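You operate a simulated robot arm through the tools that you are given. There is no shell and no other tool.

You run a simulated robot arm. Do the job below in one go: nothing can be reset, and whatever is moved stays where it is left.

## Task
Free the small pink bin, set it on the green tilt table, crank that up and tilt it.
Fine: raise the yellow bar over it to the top first; tilt only once the bin is on; the lift handwheel and the tilt table go all the way; the other small bins, panels and the teal fence stay.

Only the result counts: the job must be done as asked and must still hold three seconds after the hand-in. Knocking over, shifting, dropping, spilling or breaking anything else fails it.

## Robot
A 7-joint arm with a two-finger parallel gripper, fixed in place. Base frame: the origin is at the foot of the arm, x ahead of it, y to its left, z up; the work surface is at about z = 0.8. Units: m, degrees, N and s.
Its first joint turns from -166.0 to 166.0 degrees. Payload 4.4 kg.
The tool frame sits at the grasp point between the pads (the TCP): z along the fingers, y along the line on which they close. The tips reach 0.023 m beyond it. The gripper opens to 0.094 m. The fingers are 0.038 m wide and 0.01 m thick; the gripper's body (0.054 by 0.096 m) begins 0.039 m behind the TCP.
Orientation is that of the tool frame in the base frame, as a unit quaternion [x, y, z, w]. With the fingers straight down and closing along the base's y, the tool's x points along the base's -x, its y along +y and its z along -z.

## Interface
- The arm moves only by the tool arm_command. Its argument "motion" is a list of rows, each a list of 7 numbers: the shift along the base's x, y, z in units of 100 mm (1.0 is 100 mm), then the turn, a rotation vector about the base's x, y, z in units of 180 degrees (1.0 is 180 degrees), then the finger opening in m, from 0 to 0.094. In form: [[tx, ty, tz, wx, wy, wz, hand], ...]. A call has 1 to 20 rows; each row is the pose to reach, as a shift and turn from the pose commanded when the call began. A call with a number of a shift or a turn outside -1 to 1 is refused whole. Each row takes 0.2 s and may step no farther than 0.05 m and 8.6 degrees from the row before; otherwise, or with a gripper value out of range, the whole call is refused. A pose out of reach is approached as far as the arm can. The call stops where the force on the tool passes 90 N (or 10 N more than at its start, if that is more) or the arm is blocked; 0.2 s more then pass. The fingers move at their own pace (about 0.072 m/s each) and stop on an object; they squeeze with about 27 N. The grip force told is the motor's: it shows also when the fingers shut on nothing. Time passes only in rows, and 0.2 s behind the last, so rows that repeat a pose let the fingers close. The reply holds the time, the measured pose of the TCP, the force on the tool along the base axes, the opening and the grip force, in the units named above and with some noise, with the torque about the TCP (base axes, N m) and any sound that the robot's microphone picked up.
- Cameras (640 x 400 px; columns grow to the right, rows downward): "scene" is fixed at [0.2059, -0.5142, 1.4544]; the picture's right is [0.43, -0.90, 0.00], its down [-0.51, -0.25, -0.82] and it looks along [0.74, 0.36, -0.57] (base axes); focal length 311 px, centre (320, 200). "wrist" rides on the gripper at [0.086, 0.016, -0.074] in the tool frame; the picture's right is [-0.18, 0.98, 0.00], its down [-0.58, -0.11, -0.81] and it looks along [-0.79, -0.15, 0.59] (tool axes); focal length 243 px, centre (320, 200). There is no depth. A picture from a camera that has moved, and an enlarged one, comes with that camera's place and axes in the base frame and with its lens. The place of the scene camera against the robot may be out by one fixed shift of up to 0.025 m in any direction.
- camera(camera): a new picture of that camera. The clock stands still meanwhile.
- inspect(camera, box): a new picture of the part [left, top, right, bottom] of that camera's present view, enlarged. The clock stands still meanwhile.
- close_job(): hands the job in; it is judged then, once.

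Nothing tells you positions but the pictures and the camera data. Unless the task says otherwise, let go and move clear before handing in.

The tools are called after ">>>" as a command line: name --pt "numbers of a row" for each row, then --argument value for the rest, lists and objects as JSON in quotes. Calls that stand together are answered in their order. arm_command: Moves the arm, as the interface text tells. Its arguments: {"type":"object","properties":{"motion":{"type":"array","items":{"type":"array","items":{"type":"number"}}}},"required":["motion"]} The other tools are called the same way: camera (camera) takes a picture; inspect (camera, box) takes an enlarged picture of a part of a camera's view; close_job () hands the job in.

At the start:

```text
time: 0.0
tool_pos: [0.6941, 0.1421, 1.1569]
ee_rot: [0.0, 1.0, 0.0, 0.0]
ft_force: [0.0, 0.2, 0.1]
ft_torque: [0.0, -0.01, 0.0]
width: 0.0939
grasp_force: 0.1
```

scene: 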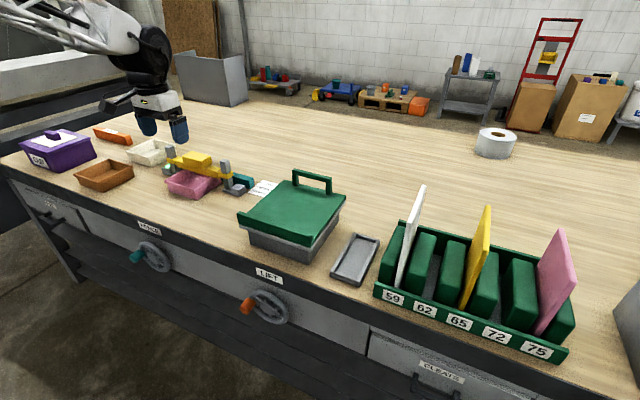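
wrist: 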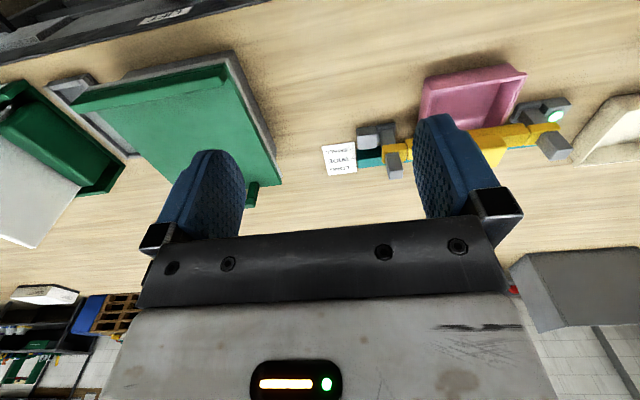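

I see a bench with a purple bin, brown, orange and cream small bins, a pink bin under a yellow bar, a green tilt table, two handwheels (FENCE and LIFT) on the front face, and a rack of panels. I'll look closer at each before moving.

>>> inspect --camera "scene" --box '[120, 120, 280, 220]'

>>> inspect --camera "scene" --box '[220, 160, 400, 290]'

>>> inspect --camera "scene" --box '[110, 210, 320, 340]'

>>> inspect --camera "wrist" --box '[300, 50, 640, 200]'

```text
4.00 times, centred on (200, 170) of scene
camera zoom: at [0.2059, -0.5142, 1.4544], right [0.43, -0.9, 0.0], down [-0.51, -0.25, -0.82], along [0.74, 0.36, -0.57], focal length 1243 px, centre (800, 320)
```

zoom: 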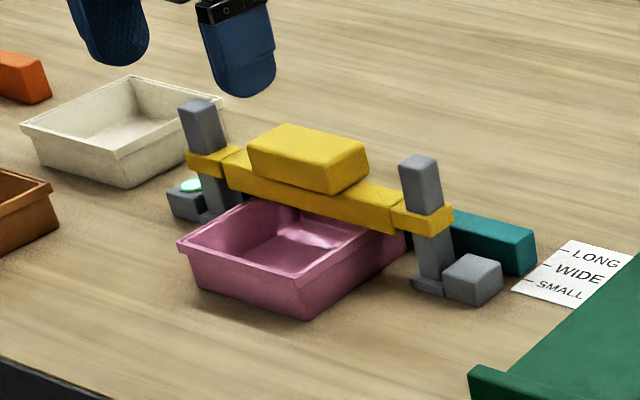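

```text
3.08 times, centred on (310, 225) of scene
camera zoom: at [0.2059, -0.5142, 1.4544], right [0.43, -0.9, 0.0], down [-0.51, -0.25, -0.82], along [0.74, 0.36, -0.57], focal length 956 px, centre (351, 123)
```

zoom: 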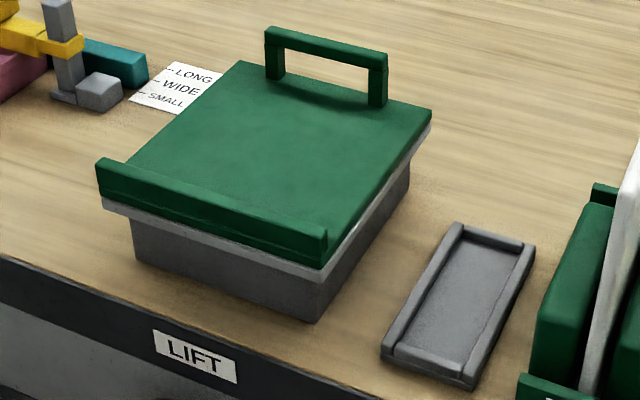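

```text
3.05 times, centred on (215, 275) of scene
camera zoom: at [0.2059, -0.5142, 1.4544], right [0.43, -0.9, 0.0], down [-0.51, -0.25, -0.82], along [0.74, 0.36, -0.57], focal length 947 px, centre (640, -29)
```

zoom: 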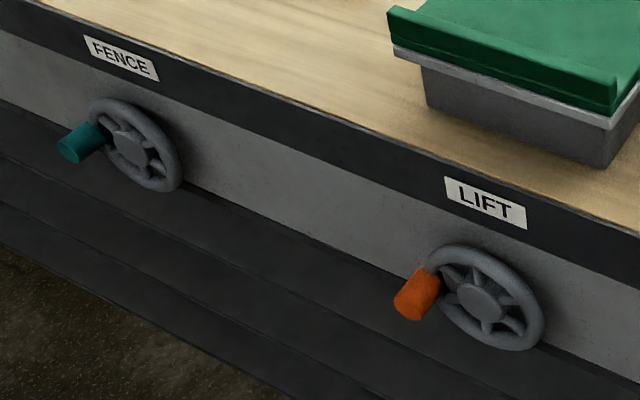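

```text
1.88 times, centred on (470, 125) of wrist
camera zoom: at [0.6083, 0.158, 1.2318], right [0.18, 0.98, 0.0], down [0.58, -0.11, 0.81], along [0.79, -0.15, -0.59], focal length 457 px, centre (38, 341)
```

zoom: 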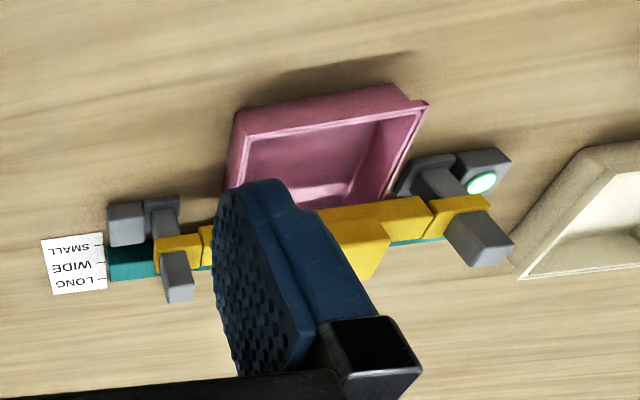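

The pink bin sits at about x 0.85–0.97, y 0.29–0.44, under the yellow bar (x≈0.96, y≈0.38, handle block top z≈0.92). The green table is at about x 0.73–1.01, y −0.24–0.01, and the lift wheel at about (0.67, −0.12, 0.65). I'll bring the wrist camera towards the bar for a better look.

>>> arm_command --pt "0 0.4 0 0 0 0 0.094" --pt "0 0.8 0 0 0 0 0.094" --pt "0 1.0 0 0 0 0 0.094"

>>> arm_command --pt "0 0.4 0 0 0 0 0.094" --pt "0 0.8 0 0 0 0 0.094" --pt "0 1.0 0 0 0 0 0.094"

>>> camera --camera "wrist"

>>> camera --camera "scene"

```text
time: 0.8
tool_pos: [0.6964, 0.242, 1.1572]
ee_rot: [0.0, 1.0, 0.001, 0.0]
ft_force: [-0.1, -0.2, 0.1]
ft_torque: [0.01, -0.02, 0.0]
width: 0.094
grasp_force: 0.1
```

```text
time: 1.6
tool_pos: [0.694, 0.3448, 1.1587]
ee_rot: [0.0, 1.0, 0.0, 0.0]
ft_force: [-0.1, 0.3, -0.5]
ft_torque: [-0.04, 0.02, 0.01]
width: 0.094
grasp_force: 0.1
```

```text
taken
camera wrist: at [0.6082, 0.3599, 1.2328], right [0.18, 0.98, 0.0], down [0.58, -0.11, 0.81], along [0.79, -0.15, -0.59], focal length 243 px, centre (320, 200)
```

wrist: 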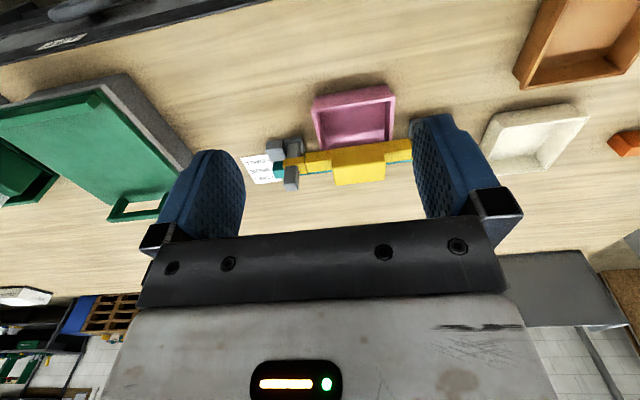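

```text
taken
```

scene: 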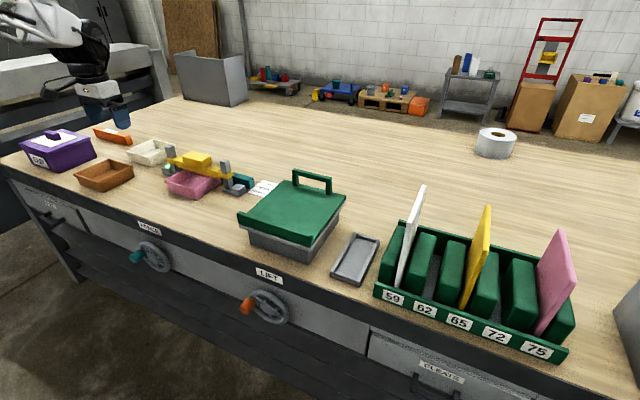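

The wrist camera now sees the bar and bin between the fingers. I'll enlarge that part to measure the bar, block and bin.

>>> inspect --camera "wrist" --box '[240, 75, 440, 200]'

>>> inspect --camera "scene" --box '[150, 140, 260, 210]'

```text
3.20 times, centred on (340, 138) of wrist
camera zoom: at [0.6082, 0.3599, 1.2328], right [0.18, 0.98, 0.0], down [0.58, -0.11, 0.81], along [0.79, -0.15, -0.59], focal length 776 px, centre (256, 400)
```

zoom: 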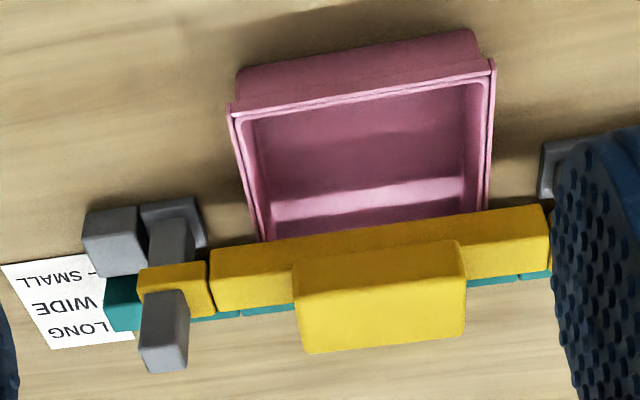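

```text
5.71 times, centred on (205, 175) of scene
camera zoom: at [0.2059, -0.5142, 1.4544], right [0.43, -0.9, 0.0], down [-0.51, -0.25, -0.82], along [0.74, 0.36, -0.57], focal length 1776 px, centre (977, 343)
```

zoom: 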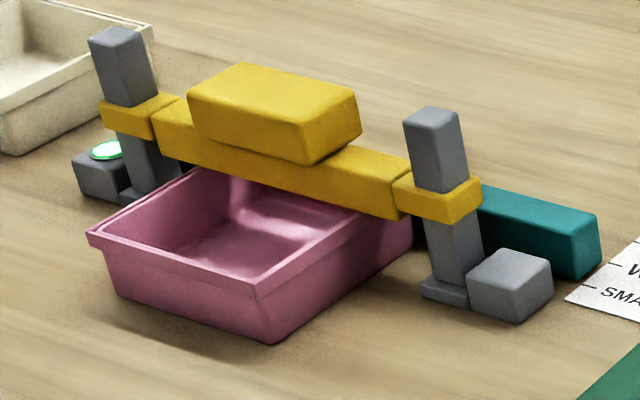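

The block is about x 0.942–0.986, y 0.32–0.42, z 0.88–0.917, so it can be gripped across x. I'll yaw the tool by +90° in free air to close along x.

>>> arm_command --pt "0 0 0 0 0 0.0417 0.094" --pt "0 0 0 0 0 0.0833 0.094" --pt "0 0 0 0 0 0.125 0.094" --pt "0 0 0 0 0 0.1667 0.094" --pt "0 0 0 0 0 0.2083 0.094" --pt "0 0 0 0 0 0.25 0.094" --pt "0 0 0 0 0 0.2917 0.094" --pt "0 0 0 0 0 0.3333 0.094" --pt "0 0 0 0 0 0.375 0.094" --pt "0 0 0 0 0 0.4167 0.094" --pt "0 0 0 0 0 0.4583 0.094" --pt "0 0 0 0 0 0.5 0.094"

>>> camera --camera "scene"

>>> camera --camera "wrist"

```text
time: 4.2
tool_pos: [0.6948, 0.3403, 1.1565]
ee_rot: [0.708, -0.706, 0.0, 0.0]
ft_force: [0.1, 0.4, -0.2]
ft_torque: [-0.03, -0.01, 0.02]
width: 0.0942
grasp_force: 0.1
```

```text
taken
```

scene: 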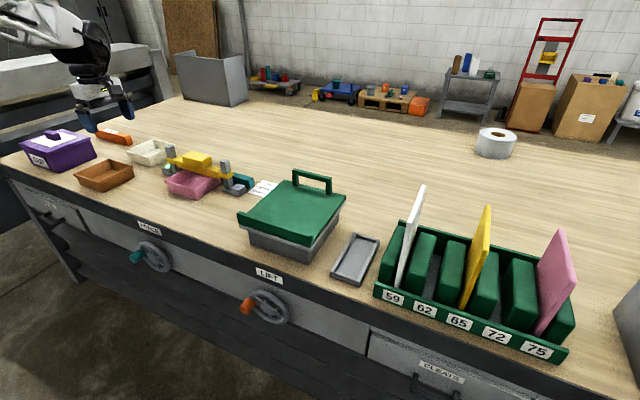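

```text
taken
camera wrist: at [0.6792, 0.2549, 1.2318], right [-0.98, 0.18, 0.0], down [0.11, 0.58, 0.81], along [0.15, 0.79, -0.59], focal length 243 px, centre (320, 200)
```

wrist: 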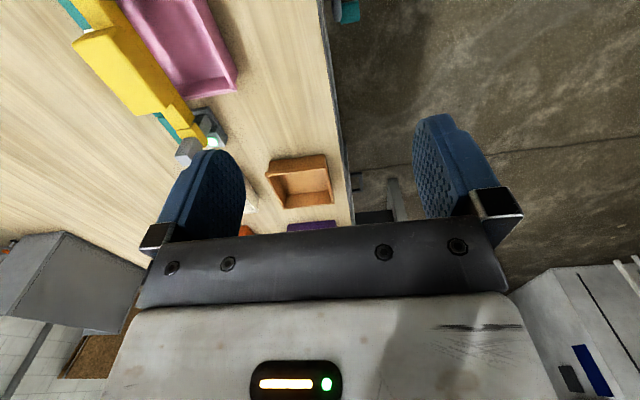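

The yaw worked. Now I'll move forward over the bar at height to test the reach.

>>> arm_command --pt "0.4 0.1 -0.1 0 0 0 0.094" --pt "0.8 0.2 -0.2 0 0 0 0.094" --pt "1.0 0.28 -0.3 0 0 0 0.094"

>>> arm_command --pt "0.4 0 -0.1 0 0 0 0.094" --pt "0.8 0 -0.2 0 0 0 0.094" --pt "1.0 0 -0.3 0 0 0 0.094"

>>> arm_command --pt "0.3 0 0 0 0 0 0.094" --pt "0.6 0 0 0 0 0 0.094" --pt "0.7 0 0 0 0 0 0.094" --pt "0.7 0 0 0 0 0 0.094"

>>> camera --camera "wrist"

>>> camera --camera "scene"

```text
time: 5.0
tool_pos: [0.795, 0.3689, 1.1279]
ee_rot: [-0.707, 0.707, 0.0, 0.001]
ft_force: [0.1, -0.3, 0.7]
ft_torque: [0.01, -0.01, -0.03]
width: 0.0939
grasp_force: 0.0
```

```text
time: 5.8
tool_pos: [0.8949, 0.372, 1.0987]
ee_rot: [0.707, -0.707, 0.0, -0.001]
ft_force: [0.2, -0.3, 0.4]
ft_torque: [0.01, -0.02, 0.0]
width: 0.0939
grasp_force: 0.0
```

```text
time: 6.8
tool_pos: [0.964, 0.3704, 1.097]
ee_rot: [-0.707, 0.707, 0.0, 0.0]
ft_force: [-0.9, -0.4, -0.3]
ft_torque: [0.02, -0.01, 0.02]
width: 0.094
grasp_force: 0.0
```

```text
taken
camera wrist: at [0.949, 0.2833, 1.1722], right [-0.98, 0.18, 0.0], down [0.11, 0.58, 0.81], along [0.15, 0.79, -0.59], focal length 243 px, centre (320, 200)
```

wrist: 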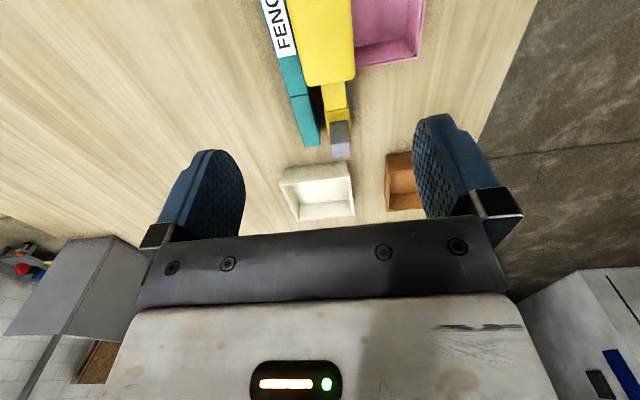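

```text
taken
```

scene: 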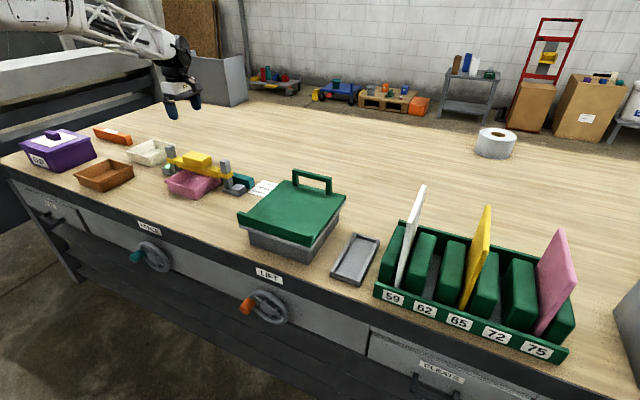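

The arm reaches above the block with the tool straight down. I'll measure the block's x-extent from this view.

>>> inspect --camera "wrist" --box '[240, 0, 440, 125]'

```text
3.20 times, centred on (340, 62) of wrist
camera zoom: at [0.949, 0.2833, 1.1722], right [-0.98, 0.18, 0.0], down [0.11, 0.58, 0.81], along [0.15, 0.79, -0.59], focal length 776 px, centre (256, 640)
```

zoom: 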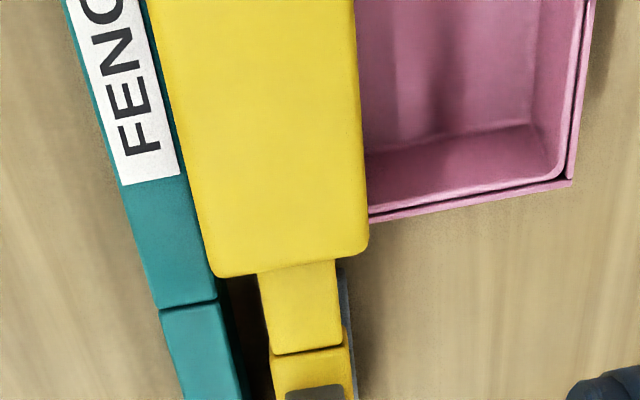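

Block x 0.937–0.988, centre 0.963, y centre about 0.37. I'll descend with open fingers around it.

>>> arm_command --pt "0 0 -0.3 0 0 0 0.094" --pt "0 0 -0.6 0 0 0 0.094" --pt "0 0 -0.9 0 0 0 0.094" --pt "0 0 -1.0 0 0 0 0.094"

>>> arm_command --pt "0 0 -0.2 0 0 0 0.094" --pt "0 0 -0.4 0 0 0 0.094" --pt "0 0 -0.6 0 0 0 0.094" --pt "0 0 -0.75 0 0 0 0.094" --pt "0 0 -0.88 0 0 0 0.094" --pt "0 0 -0.92 0 0 0 0.094"

>>> camera --camera "scene"

>>> inspect --camera "scene" --box '[140, 100, 260, 210]'

```text
time: 7.8
tool_pos: [0.9643, 0.3694, 0.9965]
ee_rot: [-0.707, 0.708, 0.0, 0.001]
ft_force: [0.8, -0.4, -0.1]
ft_torque: [-0.01, -0.02, -0.01]
width: 0.0939
grasp_force: 0.1
```

```text
time: 9.2
tool_pos: [0.9634, 0.369, 0.9037]
ee_rot: [0.707, -0.707, 0.0, 0.0]
ft_force: [0.3, 0.2, -0.2]
ft_torque: [-0.03, -0.02, -0.02]
width: 0.0938
grasp_force: 0.0
```

```text
taken
```

scene: 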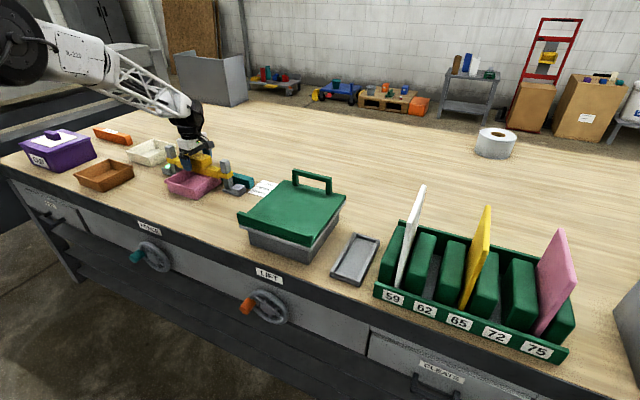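

```text
3.64 times, centred on (200, 155) of scene
camera zoom: at [0.2059, -0.5142, 1.4544], right [0.43, -0.9, 0.0], down [-0.51, -0.25, -0.82], along [0.74, 0.36, -0.57], focal length 1130 px, centre (756, 364)
```

zoom: 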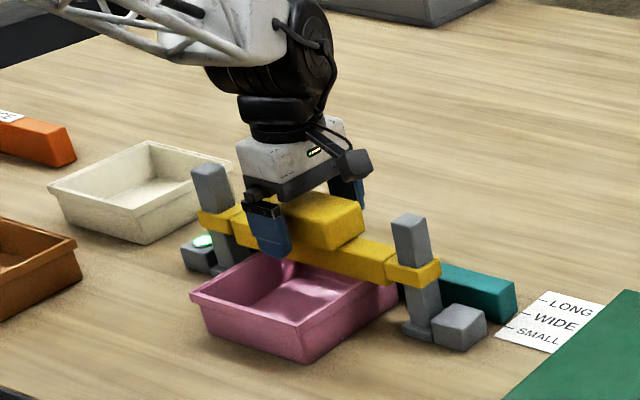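

The fingers straddle the yellow block. I'll close on it.

>>> arm_command --pt "0 0 0 0 0 0 0.03" --pt "0 0 0 0 0 0 0.02" --pt "0 0 0 0 0 0 0.02" --pt "0 0 0 0 0 0 0.02"

```text
time: 10.2
tool_pos: [0.9617, 0.3687, 0.9022]
ee_rot: [-0.707, 0.707, 0.0, -0.003]
ft_force: [-54.6, -8.7, -1.2]
ft_torque: [-0.04, 0.09, -0.57]
width: 0.0537
grasp_force: 44.7
```

The near finger is pushing the block harder (Fx ≈ −55 N), so the block centre is slightly nearer than the tool. I'll shift −x a few millimetres to balance.

>>> arm_command --pt "-0.02 0 0 0 0 0 0.02" --pt "-0.04 0 0 0 0 0 0.02" --pt "-0.04 0 0 0 0 0 0.02"

```text
time: 11.0
tool_pos: [0.9609, 0.3696, 0.9063]
ee_rot: [0.707, -0.707, 0.001, -0.002]
ft_force: [38.6, 2.5, -2.3]
ft_torque: [-0.3, 0.77, 0.71]
width: 0.0536
grasp_force: 44.9
```

Now slightly too far; balance lies about 1.7 mm back.

>>> arm_command --pt "0.016 0 0 0 0 0 0.02" --pt "0.016 0 0 0 0 0 0.02"

```text
time: 11.6
tool_pos: [0.9623, 0.3695, 0.9044]
ee_rot: [-0.707, 0.707, 0.001, 0.0]
ft_force: [21.1, 0.6, 1.5]
ft_torque: [1.02, -0.72, -0.18]
width: 0.0538
grasp_force: 44.8
```

Good grip. Now I'll lift the bar slowly.

>>> arm_command --pt "0.005 0 0.05 0 0 0 0.02" --pt "0.005 0 0.1 0 0 0 0.02" --pt "0.005 0 0.15 0 0 0 0.02" --pt "0.005 0 0.2 0 0 0 0.02"

>>> inspect --camera "scene" --box '[140, 100, 260, 210]'

```text
time: 12.6
tool_pos: [0.9618, 0.3696, 0.9247]
ee_rot: [0.707, -0.707, -0.002, 0.0]
ft_force: [1.7, -16.5, -4.8]
ft_torque: [-0.43, 0.62, 0.36]
width: 0.0542
grasp_force: 45.0
```

```text
3.64 times, centred on (200, 155) of scene
camera zoom: at [0.2059, -0.5142, 1.4544], right [0.43, -0.9, 0.0], down [-0.51, -0.25, -0.82], along [0.74, 0.36, -0.57], focal length 1130 px, centre (756, 364)
```

zoom: 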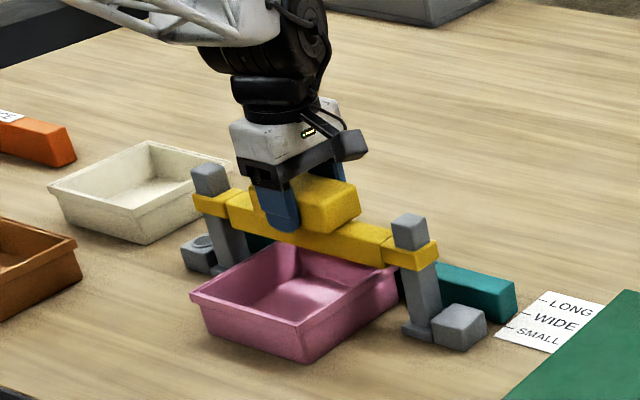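

The bar is rising and the lamp has gone dark. I'll continue in small steps until it stops.

>>> arm_command --pt "0 0 0.05 0 0 0 0.02" --pt "0 0 0.1 0 0 0 0.02" --pt "0 0 0.15 0 0 0 0.02" --pt "0 0 0.2 0 0 0 0.02"

>>> inspect --camera "scene" --box '[140, 100, 260, 210]'

```text
time: 13.6
tool_pos: [0.9621, 0.3685, 0.9412]
ee_rot: [0.708, -0.707, 0.0, 0.002]
ft_force: [22.8, -24.5, -34.0]
ft_torque: [0.01, -0.36, 0.15]
width: 0.0539
grasp_force: 44.9
```

```text
3.64 times, centred on (200, 155) of scene
camera zoom: at [0.2059, -0.5142, 1.4544], right [0.43, -0.9, 0.0], down [-0.51, -0.25, -0.82], along [0.74, 0.36, -0.57], focal length 1130 px, centre (756, 364)
```

zoom: 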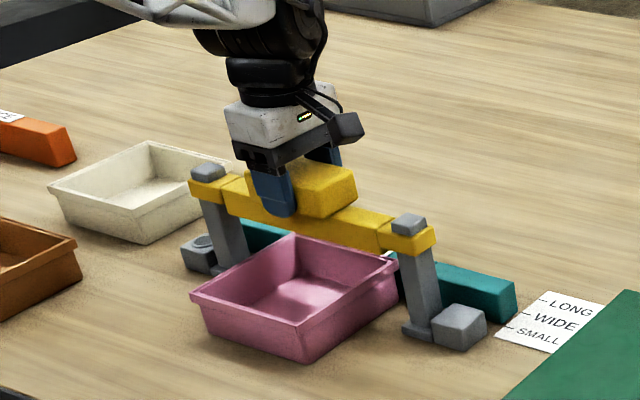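

Force rises to −34 N, so it seems to be near the upper stop. I'll push slightly more to confirm.

>>> arm_command --pt "-0.01 0.0 0.02 0 0 0 0.02" --pt "-0.01 0.0 0.03 0 0 0 0.02" --pt "-0.01 0.0 0.03 0 0 0 0.02"

>>> inspect --camera "scene" --box '[160, 130, 250, 200]'

```text
time: 14.4
tool_pos: [0.9614, 0.3697, 0.9477]
ee_rot: [0.707, -0.707, 0.001, -0.001]
ft_force: [72.2, 8.7, -42.1]
ft_torque: [0.12, 0.59, -0.07]
width: 0.0538
grasp_force: 45.0
```

```text
5.71 times, centred on (205, 165) of scene
camera zoom: at [0.2059, -0.5142, 1.4544], right [0.43, -0.9, 0.0], down [-0.51, -0.25, -0.82], along [0.74, 0.36, -0.57], focal length 1776 px, centre (977, 400)
```

zoom: 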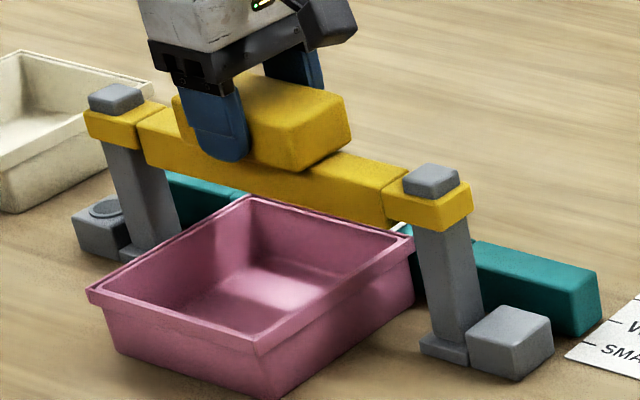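

Fx built up from my small −x shift; I'll relieve that and keep pressing up a little to see if there's more travel.

>>> arm_command --pt "0.025 0.0 0.0 0 0 0 0.02" --pt "0.025 0.0 0.0 0 0 0 0.02"

>>> arm_command --pt "0.0 0.0 0.02 0 0 0 0.02" --pt "0.0 0.0 0.04 0 0 0 0.02" --pt "0.0 0.0 0.04 0 0 0 0.02"

>>> inspect --camera "scene" --box '[160, 130, 250, 200]'

```text
time: 15.0
tool_pos: [0.962, 0.371, 0.9473]
ee_rot: [-0.707, 0.707, 0.0, -0.001]
ft_force: [-4.1, -2.3, -19.6]
ft_torque: [0.08, 0.39, -0.68]
width: 0.0538
grasp_force: 44.6
```

```text
time: 15.8
tool_pos: [0.9621, 0.3697, 0.9488]
ee_rot: [-0.707, 0.708, 0.002, -0.002]
ft_force: [-40.1, 4.3, -41.6]
ft_torque: [0.31, -0.78, -0.75]
width: 0.0541
grasp_force: 44.9
```

```text
5.71 times, centred on (205, 165) of scene
camera zoom: at [0.2059, -0.5142, 1.4544], right [0.43, -0.9, 0.0], down [-0.51, -0.25, -0.82], along [0.74, 0.36, -0.57], focal length 1776 px, centre (977, 400)
```

zoom: 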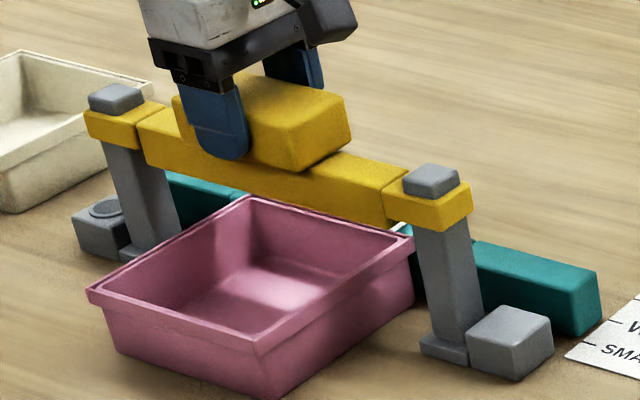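

The bar no longer moves while the force rises, so it is at its top stop. I'll relax the upward force and release, then check that it stays.

>>> arm_command --pt "-0.01 0.0 -0.03 0 0 0 0.02" --pt "-0.01 0.0 -0.03 0 0 0 0.02"

>>> arm_command --pt "0.0 0.0 0.0 0 0 0 0.06" --pt "0.0 0.0 0.0 0 0 0 0.06"

>>> inspect --camera "scene" --box '[160, 130, 250, 200]'

```text
time: 16.4
tool_pos: [0.9625, 0.3708, 0.9489]
ee_rot: [0.707, -0.707, 0.0, 0.0]
ft_force: [-60.2, 6.9, -25.1]
ft_torque: [-0.57, -0.05, -0.35]
width: 0.054
grasp_force: 45.2
```

```text
time: 17.0
tool_pos: [0.9643, 0.3695, 0.9497]
ee_rot: [-0.706, 0.708, 0.0, 0.001]
ft_force: [0.2, -0.3, -0.2]
ft_torque: [0.0, 0.0, -0.02]
width: 0.0602
grasp_force: 0.0
```

```text
5.71 times, centred on (205, 165) of scene
camera zoom: at [0.2059, -0.5142, 1.4544], right [0.43, -0.9, 0.0], down [-0.51, -0.25, -0.82], along [0.74, 0.36, -0.57], focal length 1776 px, centre (977, 400)
```

zoom: 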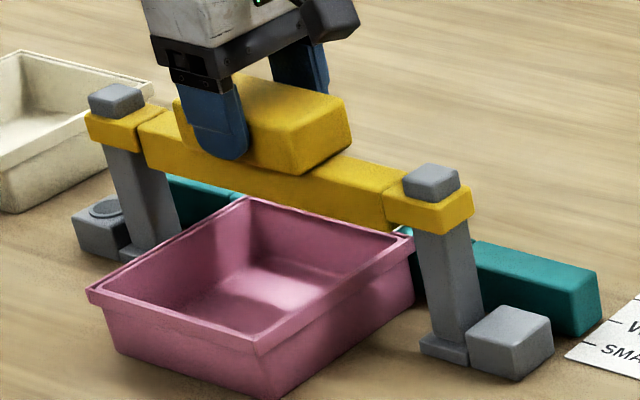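

The bar appears to stay. I'll open fully, wait a bit, and compare again.

>>> arm_command --pt "0.0 0.0 0.0 0 0 0 0.094" --pt "0.0 0.0 0.0 0 0 0 0.094" --pt "0.0 0.0 0.0 0 0 0 0.094" --pt "0.0 0.0 0.2 0 0 0 0.094" --pt "0.0 0.0 0.5 0 0 0 0.094" --pt "0.0 0.0 0.8 0 0 0 0.094" --pt "0.0 0.0 1.0 0 0 0 0.094"

>>> inspect --camera "scene" --box '[160, 130, 250, 200]'

```text
time: 18.6
tool_pos: [0.9649, 0.3718, 1.0479]
ee_rot: [-0.707, 0.708, 0.0, -0.001]
ft_force: [0.4, -0.4, 0.4]
ft_torque: [0.02, 0.0, 0.03]
width: 0.0941
grasp_force: 0.1
```

```text
5.71 times, centred on (205, 165) of scene
camera zoom: at [0.2059, -0.5142, 1.4544], right [0.43, -0.9, 0.0], down [-0.51, -0.25, -0.82], along [0.74, 0.36, -0.57], focal length 1776 px, centre (977, 400)
```

zoom: 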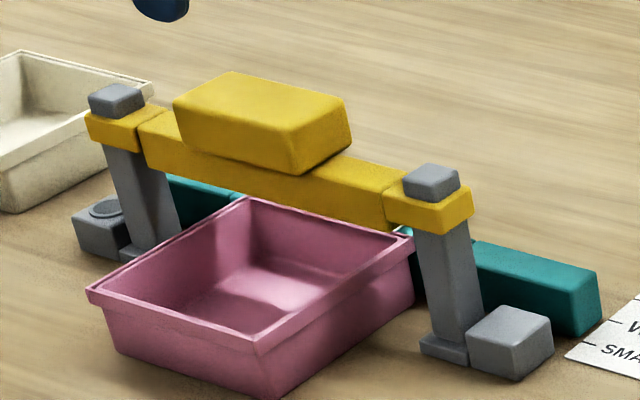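

The bar stays at the top with nothing holding it, and the bin is now clear below it. I'll back off and yaw back so the fingers close along y, to grip the bin's right side wall.

>>> arm_command --pt "-0.1 0 0 0 0 -0.0417 0.094" --pt "-0.2 0 0 0 0 -0.0833 0.094" --pt "-0.3 0 0 0 0 -0.125 0.094" --pt "-0.4 0 0 0 0 -0.1667 0.094" --pt "-0.5 0 0 0 0 -0.2083 0.094" --pt "-0.6 -0.1 0 0 0 -0.25 0.094" --pt "-0.7 -0.2 0 0 0 -0.2917 0.094" --pt "-0.8 -0.3 0 0 0 -0.3333 0.094" --pt "-0.9 -0.4 0 0 0 -0.375 0.094" --pt "-1.0 -0.5 0 0 0 -0.4167 0.094" --pt "-1.0 -0.6 0 0 0 -0.4583 0.094" --pt "-1.0 -0.7 0 0 0 -0.5 0.094"

>>> arm_command --pt "-0.3 0 0 0 0 0 0.094" --pt "-0.6 0 0 0 0 0 0.094" --pt "-0.6 0 0 0 0 0 0.094"

>>> camera --camera "wrist"

```text
time: 21.2
tool_pos: [0.863, 0.2986, 1.0486]
ee_rot: [0.0, 1.0, 0.0, 0.0]
ft_force: [-0.3, -0.5, -0.8]
ft_torque: [0.0, -0.01, 0.09]
width: 0.094
grasp_force: 0.0
```

```text
time: 22.0
tool_pos: [0.8035, 0.2997, 1.0478]
ee_rot: [-0.001, 1.0, 0.0, 0.001]
ft_force: [0.6, -0.7, -0.4]
ft_torque: [0.01, -0.01, -0.03]
width: 0.0939
grasp_force: 0.1
```

```text
taken
camera wrist: at [0.7173, 0.315, 1.1231], right [0.18, 0.98, 0.0], down [0.58, -0.11, 0.81], along [0.79, -0.15, -0.59], focal length 243 px, centre (320, 200)
```

wrist: 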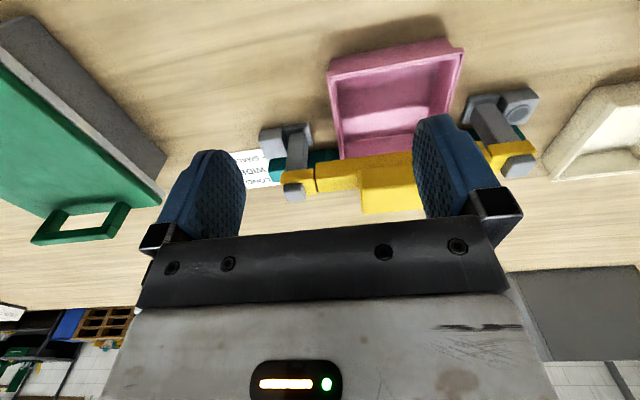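

>>> inspect --camera "wrist" --box '[280, 20, 500, 170]'

>>> inspect --camera "wrist" --box '[0, 0, 200, 260]'

```text
2.67 times, centred on (390, 95) of wrist
camera zoom: at [0.7173, 0.315, 1.1231], right [0.18, 0.98, 0.0], down [0.58, -0.11, 0.81], along [0.79, -0.15, -0.59], focal length 647 px, centre (133, 480)
```

zoom: 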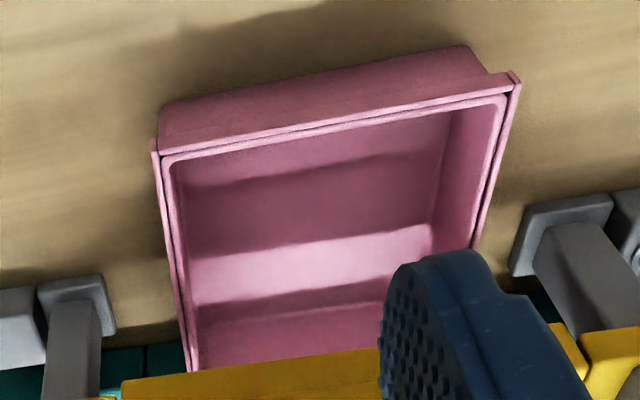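

```text
1.54 times, centred on (100, 130) of wrist
camera zoom: at [0.7173, 0.315, 1.1231], right [0.18, 0.98, 0.0], down [0.58, -0.11, 0.81], along [0.79, -0.15, -0.59], focal length 373 px, centre (658, 308)
```

zoom: 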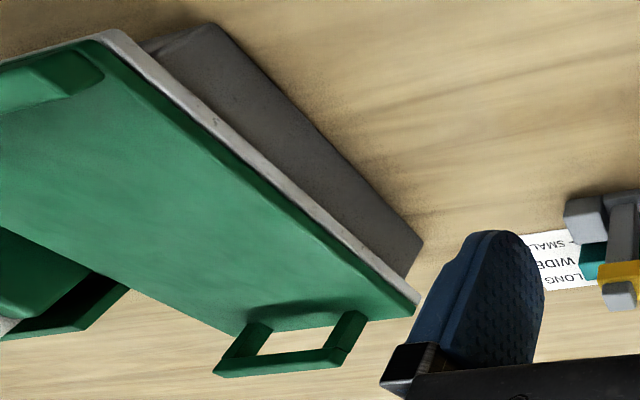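

The bin's rim spans y 0.298–0.439 with its near edge at x≈0.848. I'll straddle the right side wall near x 0.87 (clear of the bar) with a partly opened gripper, then slide it out.

>>> arm_command --pt "0.3 0.02 -0.3 0 0 0 0.05" --pt "0.67 0.02 -0.6 0 0 0 0.05" --pt "0.67 0.02 -1.0 0 0 0 0.05" --pt "0.67 0.02 -1.0 0 0 0 0.05"

>>> camera --camera "wrist"

>>> inspect --camera "scene" --box '[140, 100, 260, 210]'

```text
time: 23.0
tool_pos: [0.8701, 0.3019, 0.9486]
ee_rot: [0.0, 1.0, -0.001, 0.0]
ft_force: [-0.4, 0.0, -0.3]
ft_torque: [0.02, -0.01, 0.01]
width: 0.0502
grasp_force: 0.1
```

```text
taken
camera wrist: at [0.7839, 0.3181, 1.025], right [0.18, 0.98, 0.0], down [0.58, -0.11, 0.81], along [0.79, -0.15, -0.59], focal length 243 px, centre (320, 200)
```

wrist: 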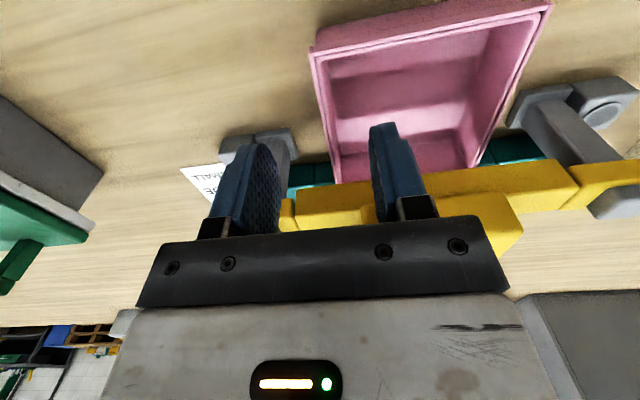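

```text
3.64 times, centred on (200, 155) of scene
camera zoom: at [0.2059, -0.5142, 1.4544], right [0.43, -0.9, 0.0], down [-0.51, -0.25, -0.82], along [0.74, 0.36, -0.57], focal length 1130 px, centre (756, 364)
```

zoom: 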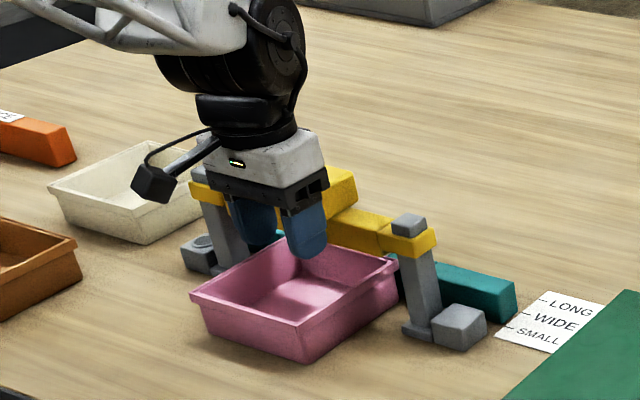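

Alignment looks right: one finger inside, one outside the wall. I'll descend to the rim.

>>> arm_command --pt "0 0 -0.3 0 0 0 0.05" --pt "0 0 -0.6 0 0 0 0.05" --pt "0 0 -0.8 0 0 0 0.05" --pt "0 0 -0.95 0 0 0 0.05" --pt "0 0 -1.0 0 0 0 0.05"

>>> inspect --camera "scene" --box '[140, 100, 260, 210]'

>>> camera --camera "wrist"

```text
time: 24.0
tool_pos: [0.8753, 0.3025, 0.8723]
ee_rot: [0.0, 1.0, 0.003, 0.008]
ft_force: [-1.6, -0.9, 12.5]
ft_torque: [0.32, 0.26, 0.12]
width: 0.0494
grasp_force: 0.1
stopped in row 4: the force on the tool passed its limit at 104 N (the readings are from after the stop); the commanded pose is now the measured one
```

```text
3.64 times, centred on (200, 155) of scene
camera zoom: at [0.2059, -0.5142, 1.4544], right [0.43, -0.9, 0.0], down [-0.51, -0.25, -0.82], along [0.74, 0.36, -0.57], focal length 1130 px, centre (756, 364)
```

zoom: 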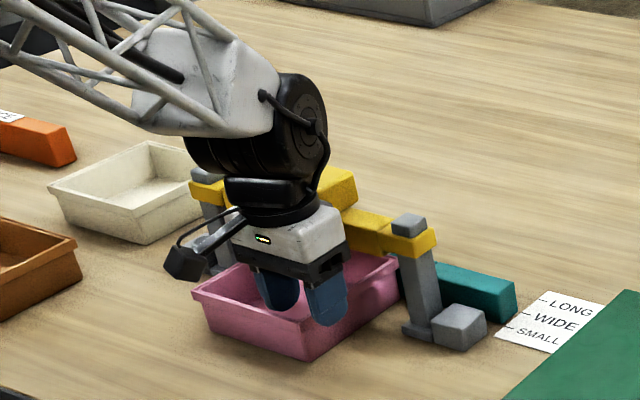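

```text
taken
camera wrist: at [0.7884, 0.3181, 0.947], right [0.18, 0.98, 0.01], down [0.57, -0.11, 0.81], along [0.8, -0.14, -0.58], focal length 243 px, centre (320, 200)
```

wrist: 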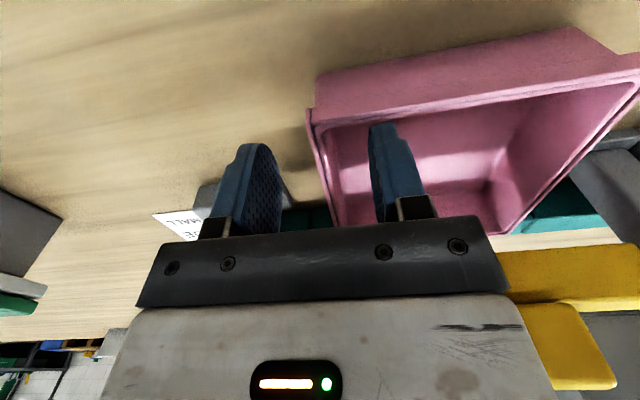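

The descent was stopped at z≈0.872 by contact. I'll look closely to see what touched before doing anything.

>>> inspect --camera "scene" --box '[175, 115, 265, 205]'

>>> inspect --camera "wrist" --box '[180, 40, 480, 240]'

```text
4.44 times, centred on (220, 160) of scene
camera zoom: at [0.2059, -0.5142, 1.4544], right [0.43, -0.9, 0.0], down [-0.51, -0.25, -0.82], along [0.74, 0.36, -0.57], focal length 1382 px, centre (764, 378)
```

zoom: 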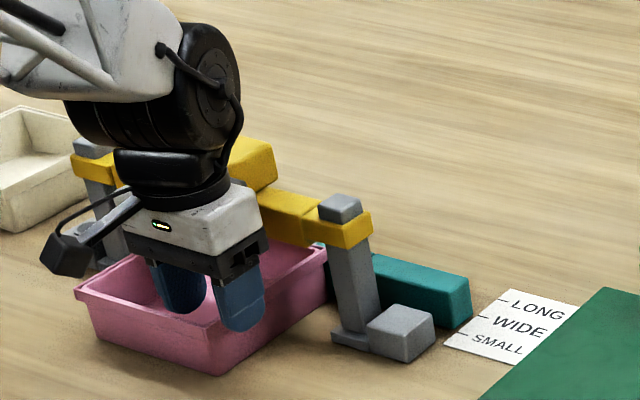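

```text
2.00 times, centred on (330, 140) of wrist
camera zoom: at [0.7884, 0.3181, 0.947], right [0.18, 0.98, 0.01], down [0.57, -0.11, 0.81], along [0.8, -0.14, -0.58], focal length 485 px, centre (300, 320)
```

zoom: 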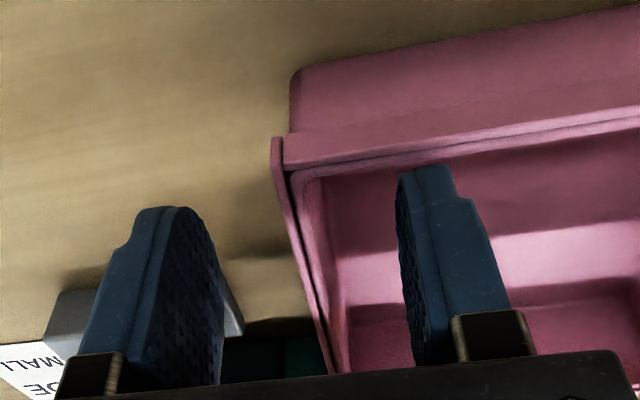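

The inner finger most likely landed on the rim of the bin's near wall (finger half-width reached x≈0.851). I'll lift, straighten the tool, and re-measure the bin.

>>> arm_command --pt "0 0 0.2 0 0 0 0.05" --pt "0 0 0.5 -0.0019 0.0051 0 0.05" --pt "0 0 0.8 -0.0019 0.0051 0 0.05" --pt "-0.3 0 1.0 -0.0019 0.0051 0 0.094" --pt "-0.7 0 1.0 -0.0019 0.0051 0 0.094" --pt "-0.7 0 1.0 -0.0019 0.0051 0 0.094"

>>> inspect --camera "wrist" --box '[220, 0, 520, 200]'

>>> inspect --camera "scene" --box '[160, 130, 250, 200]'

```text
time: 25.4
tool_pos: [0.8062, 0.3019, 0.9727]
ee_rot: [0.0, 1.0, -0.001, -0.002]
ft_force: [-0.4, -0.5, -0.1]
ft_torque: [-0.01, -0.03, 0.0]
width: 0.094
grasp_force: 0.0
```

```text
2.00 times, centred on (370, 100) of wrist
camera zoom: at [0.7202, 0.3187, 1.0473], right [0.18, 0.98, 0.0], down [0.58, -0.11, 0.8], along [0.79, -0.15, -0.59], focal length 485 px, centre (220, 400)
```

zoom: 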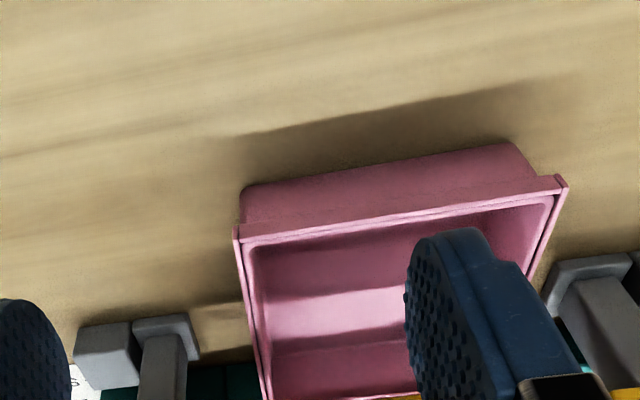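

```text
5.71 times, centred on (205, 165) of scene
camera zoom: at [0.2059, -0.5142, 1.4544], right [0.43, -0.9, 0.0], down [-0.51, -0.25, -0.82], along [0.74, 0.36, -0.57], focal length 1776 px, centre (977, 400)
```

zoom: 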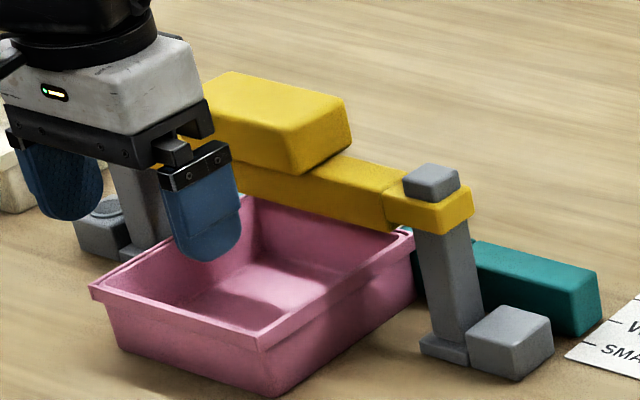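

The bin moved only about 6 mm toward the fence; the bar and fence are unchanged. The near wall is easier to grip clear of the bar, so I'll yaw +90° and go to the middle of the near wall.

>>> arm_command --pt "0 0.05 0 0 0 0.0417 0.094" --pt "0 0.1 0 0 0 0.0833 0.094" --pt "0 0.15 0 0 0 0.125 0.094" --pt "0 0.2 0 0 0 0.1667 0.094" --pt "0 0.25 0 0 0 0.2083 0.094" --pt "0 0.3 0 0 0 0.25 0.094" --pt "0 0.35 0 0 0 0.2917 0.094" --pt "0 0.4 0 0 0 0.3333 0.094" --pt "0 0.45 0 0 0 0.375 0.094" --pt "0 0.5 0 0 0 0.4167 0.094" --pt "0 0.6 0 0 0 0.4583 0.094" --pt "0 0.69 0 0 0 0.5 0.05" --pt "0.2 0.69 0 0 0 0.5 0.05" --pt "0.54 0.69 0 0 0 0.5 0.05" --pt "0.54 0.69 0 0 0 0.5 0.05"

>>> camera --camera "wrist"

>>> inspect --camera "scene" --box '[140, 100, 260, 210]'

```text
time: 28.6
tool_pos: [0.859, 0.3713, 0.9716]
ee_rot: [0.708, -0.706, 0.001, 0.002]
ft_force: [0.4, -1.0, 0.4]
ft_torque: [0.0, 0.0, 0.02]
width: 0.0497
grasp_force: 0.1
```

```text
taken
camera wrist: at [0.8438, 0.285, 1.0468], right [-0.98, 0.18, 0.0], down [0.11, 0.58, 0.8], along [0.15, 0.79, -0.59], focal length 243 px, centre (320, 200)
```

wrist: 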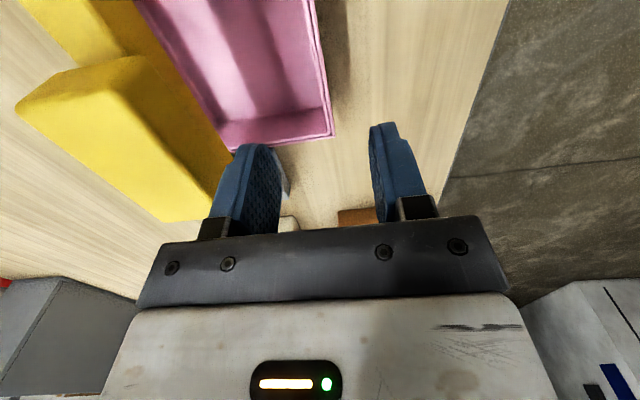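

```text
3.64 times, centred on (200, 155) of scene
camera zoom: at [0.2059, -0.5142, 1.4544], right [0.43, -0.9, 0.0], down [-0.51, -0.25, -0.82], along [0.74, 0.36, -0.57], focal length 1130 px, centre (756, 364)
```

zoom: 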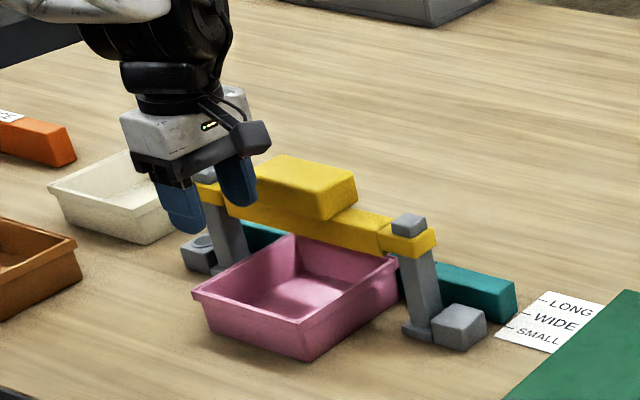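

Fingers straddle the near wall plane (wall at x≈0.857–0.863). Descending to grip depth.

>>> arm_command --pt "0 0 -0.3 0 0 0 0.05" --pt "0 0 -0.6 0 0 0 0.05" --pt "0 0 -0.8 0 0 0 0.05" --pt "0 0 -0.95 0 0 0 0.05" --pt "0 0 -1.0 0 0 0 0.05"

>>> arm_command --pt "0 0 -0.1 0 0 0 0.05" --pt "0 0 -0.2 0 0 0 0.05" --pt "0 0 -0.27 0 0 0 0.05"

>>> inspect --camera "scene" --box '[140, 100, 260, 210]'

```text
time: 29.8
tool_pos: [0.8588, 0.3718, 0.871]
ee_rot: [-0.707, 0.707, -0.001, -0.002]
ft_force: [-0.6, 0.3, 0.2]
ft_torque: [0.03, 0.0, 0.02]
width: 0.0501
grasp_force: 0.1
```

```text
time: 30.6
tool_pos: [0.8586, 0.3714, 0.8426]
ee_rot: [0.707, -0.707, 0.001, 0.001]
ft_force: [-0.6, 0.1, 0.6]
ft_torque: [-0.02, -0.02, 0.0]
width: 0.0502
grasp_force: 0.2
```

```text
3.64 times, centred on (200, 155) of scene
camera zoom: at [0.2059, -0.5142, 1.4544], right [0.43, -0.9, 0.0], down [-0.51, -0.25, -0.82], along [0.74, 0.36, -0.57], focal length 1130 px, centre (756, 364)
```

zoom: 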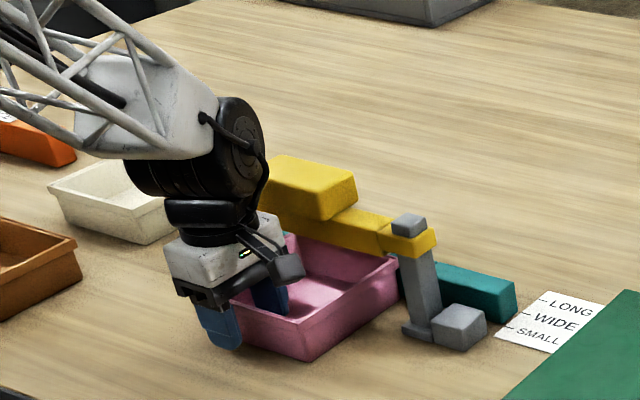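

The fingers straddle the near wall without contact. Closing on the wall.

>>> arm_command --pt "0 0 0 0 0 0 0.0" --pt "0 0 0 0 0 0 0.0" --pt "0 0 0 0 0 0 0.0" --pt "0 0 0 0 0 0 0.0" --pt "0 0 0 0 0 0 0.0"

```text
time: 31.8
tool_pos: [0.858, 0.3708, 0.8439]
ee_rot: [0.707, -0.707, 0.001, 0.001]
ft_force: [1.7, 0.5, 1.8]
ft_torque: [0.08, 0.06, -0.04]
width: 0.0037
grasp_force: 26.8
```

Gripped a ~4 mm wall. I'll raise it just slightly and pull it out toward −x.

>>> arm_command --pt "0 0 0.04 0 0 0 0.0" --pt "0 0 0.08 0 0 0 0.0" --pt "-0.15 0 0.08 0 0 0 0.0" --pt "-0.3 0 0.08 0 0 0 0.0"

>>> inspect --camera "scene" --box '[140, 100, 260, 210]'

```text
time: 32.8
tool_pos: [0.8285, 0.3717, 0.854]
ee_rot: [0.708, -0.707, 0.002, 0.0]
ft_force: [-0.5, -0.1, -2.0]
ft_torque: [-0.04, 0.18, 0.0]
width: 0.0037
grasp_force: 26.7
```

```text
3.64 times, centred on (200, 155) of scene
camera zoom: at [0.2059, -0.5142, 1.4544], right [0.43, -0.9, 0.0], down [-0.51, -0.25, -0.82], along [0.74, 0.36, -0.57], focal length 1130 px, centre (756, 364)
```

zoom: 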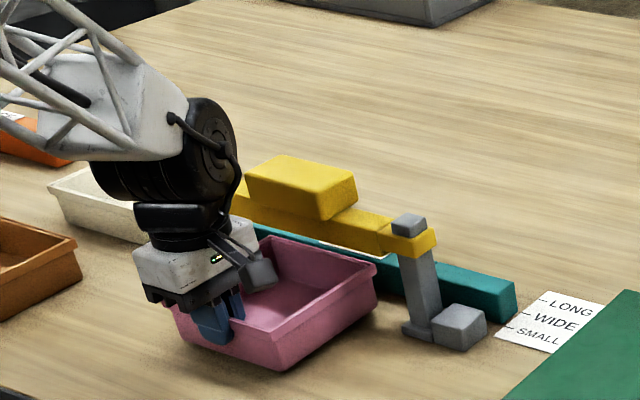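

The bin is fully supported (about 2 N) and level. I'll pull it out fully from under the bar, then lift.

>>> arm_command --pt "-0.2 0 0 0 0 0 0.0" --pt "-0.4 0 0 0 0 0 0.0" --pt "-0.6 0 0 0 0 0 0.0" --pt "-0.8 0 0 0 0 0 0.0" --pt "-0.9 0 0.2 0 0 0 0.0" --pt "-0.9 0 0.4 0 0 0 0.0" --pt "-0.9 0 0.6 0 0 0 0.0" --pt "-0.9 0 0.8 0 0 0 0.0" --pt "-0.9 0 1.0 0 0 0 0.0"

>>> camera --camera "scene"

>>> inspect --camera "scene" --box '[100, 100, 260, 220]'

```text
time: 34.8
tool_pos: [0.7388, 0.3707, 0.952]
ee_rot: [0.707, -0.707, 0.001, 0.001]
ft_force: [0.4, -0.9, -3.1]
ft_torque: [0.0, 0.16, -0.01]
width: 0.0038
grasp_force: 27.5
```

```text
taken
```

scene: 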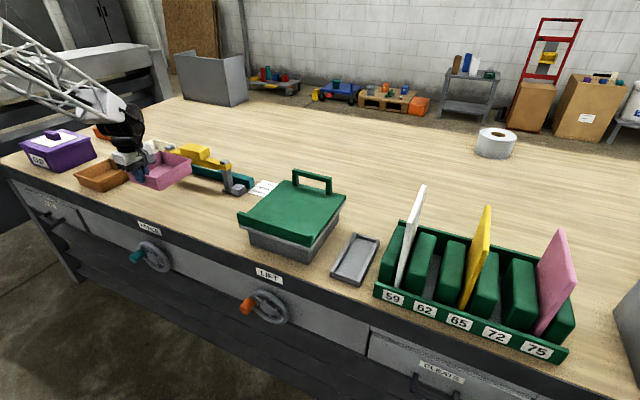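

```text
3.33 times, centred on (180, 160) of scene
camera zoom: at [0.2059, -0.5142, 1.4544], right [0.43, -0.9, 0.0], down [-0.51, -0.25, -0.82], along [0.74, 0.36, -0.57], focal length 1036 px, centre (787, 333)
```

zoom: 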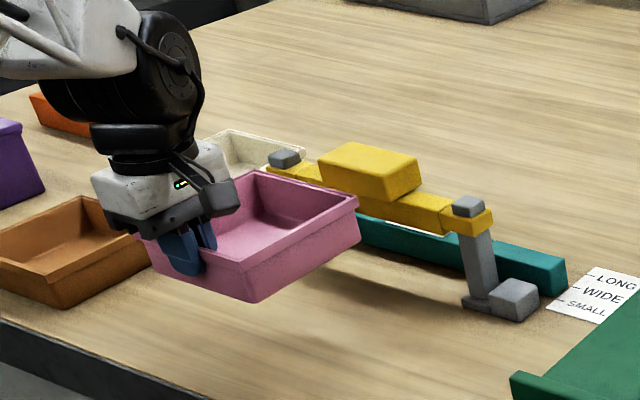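

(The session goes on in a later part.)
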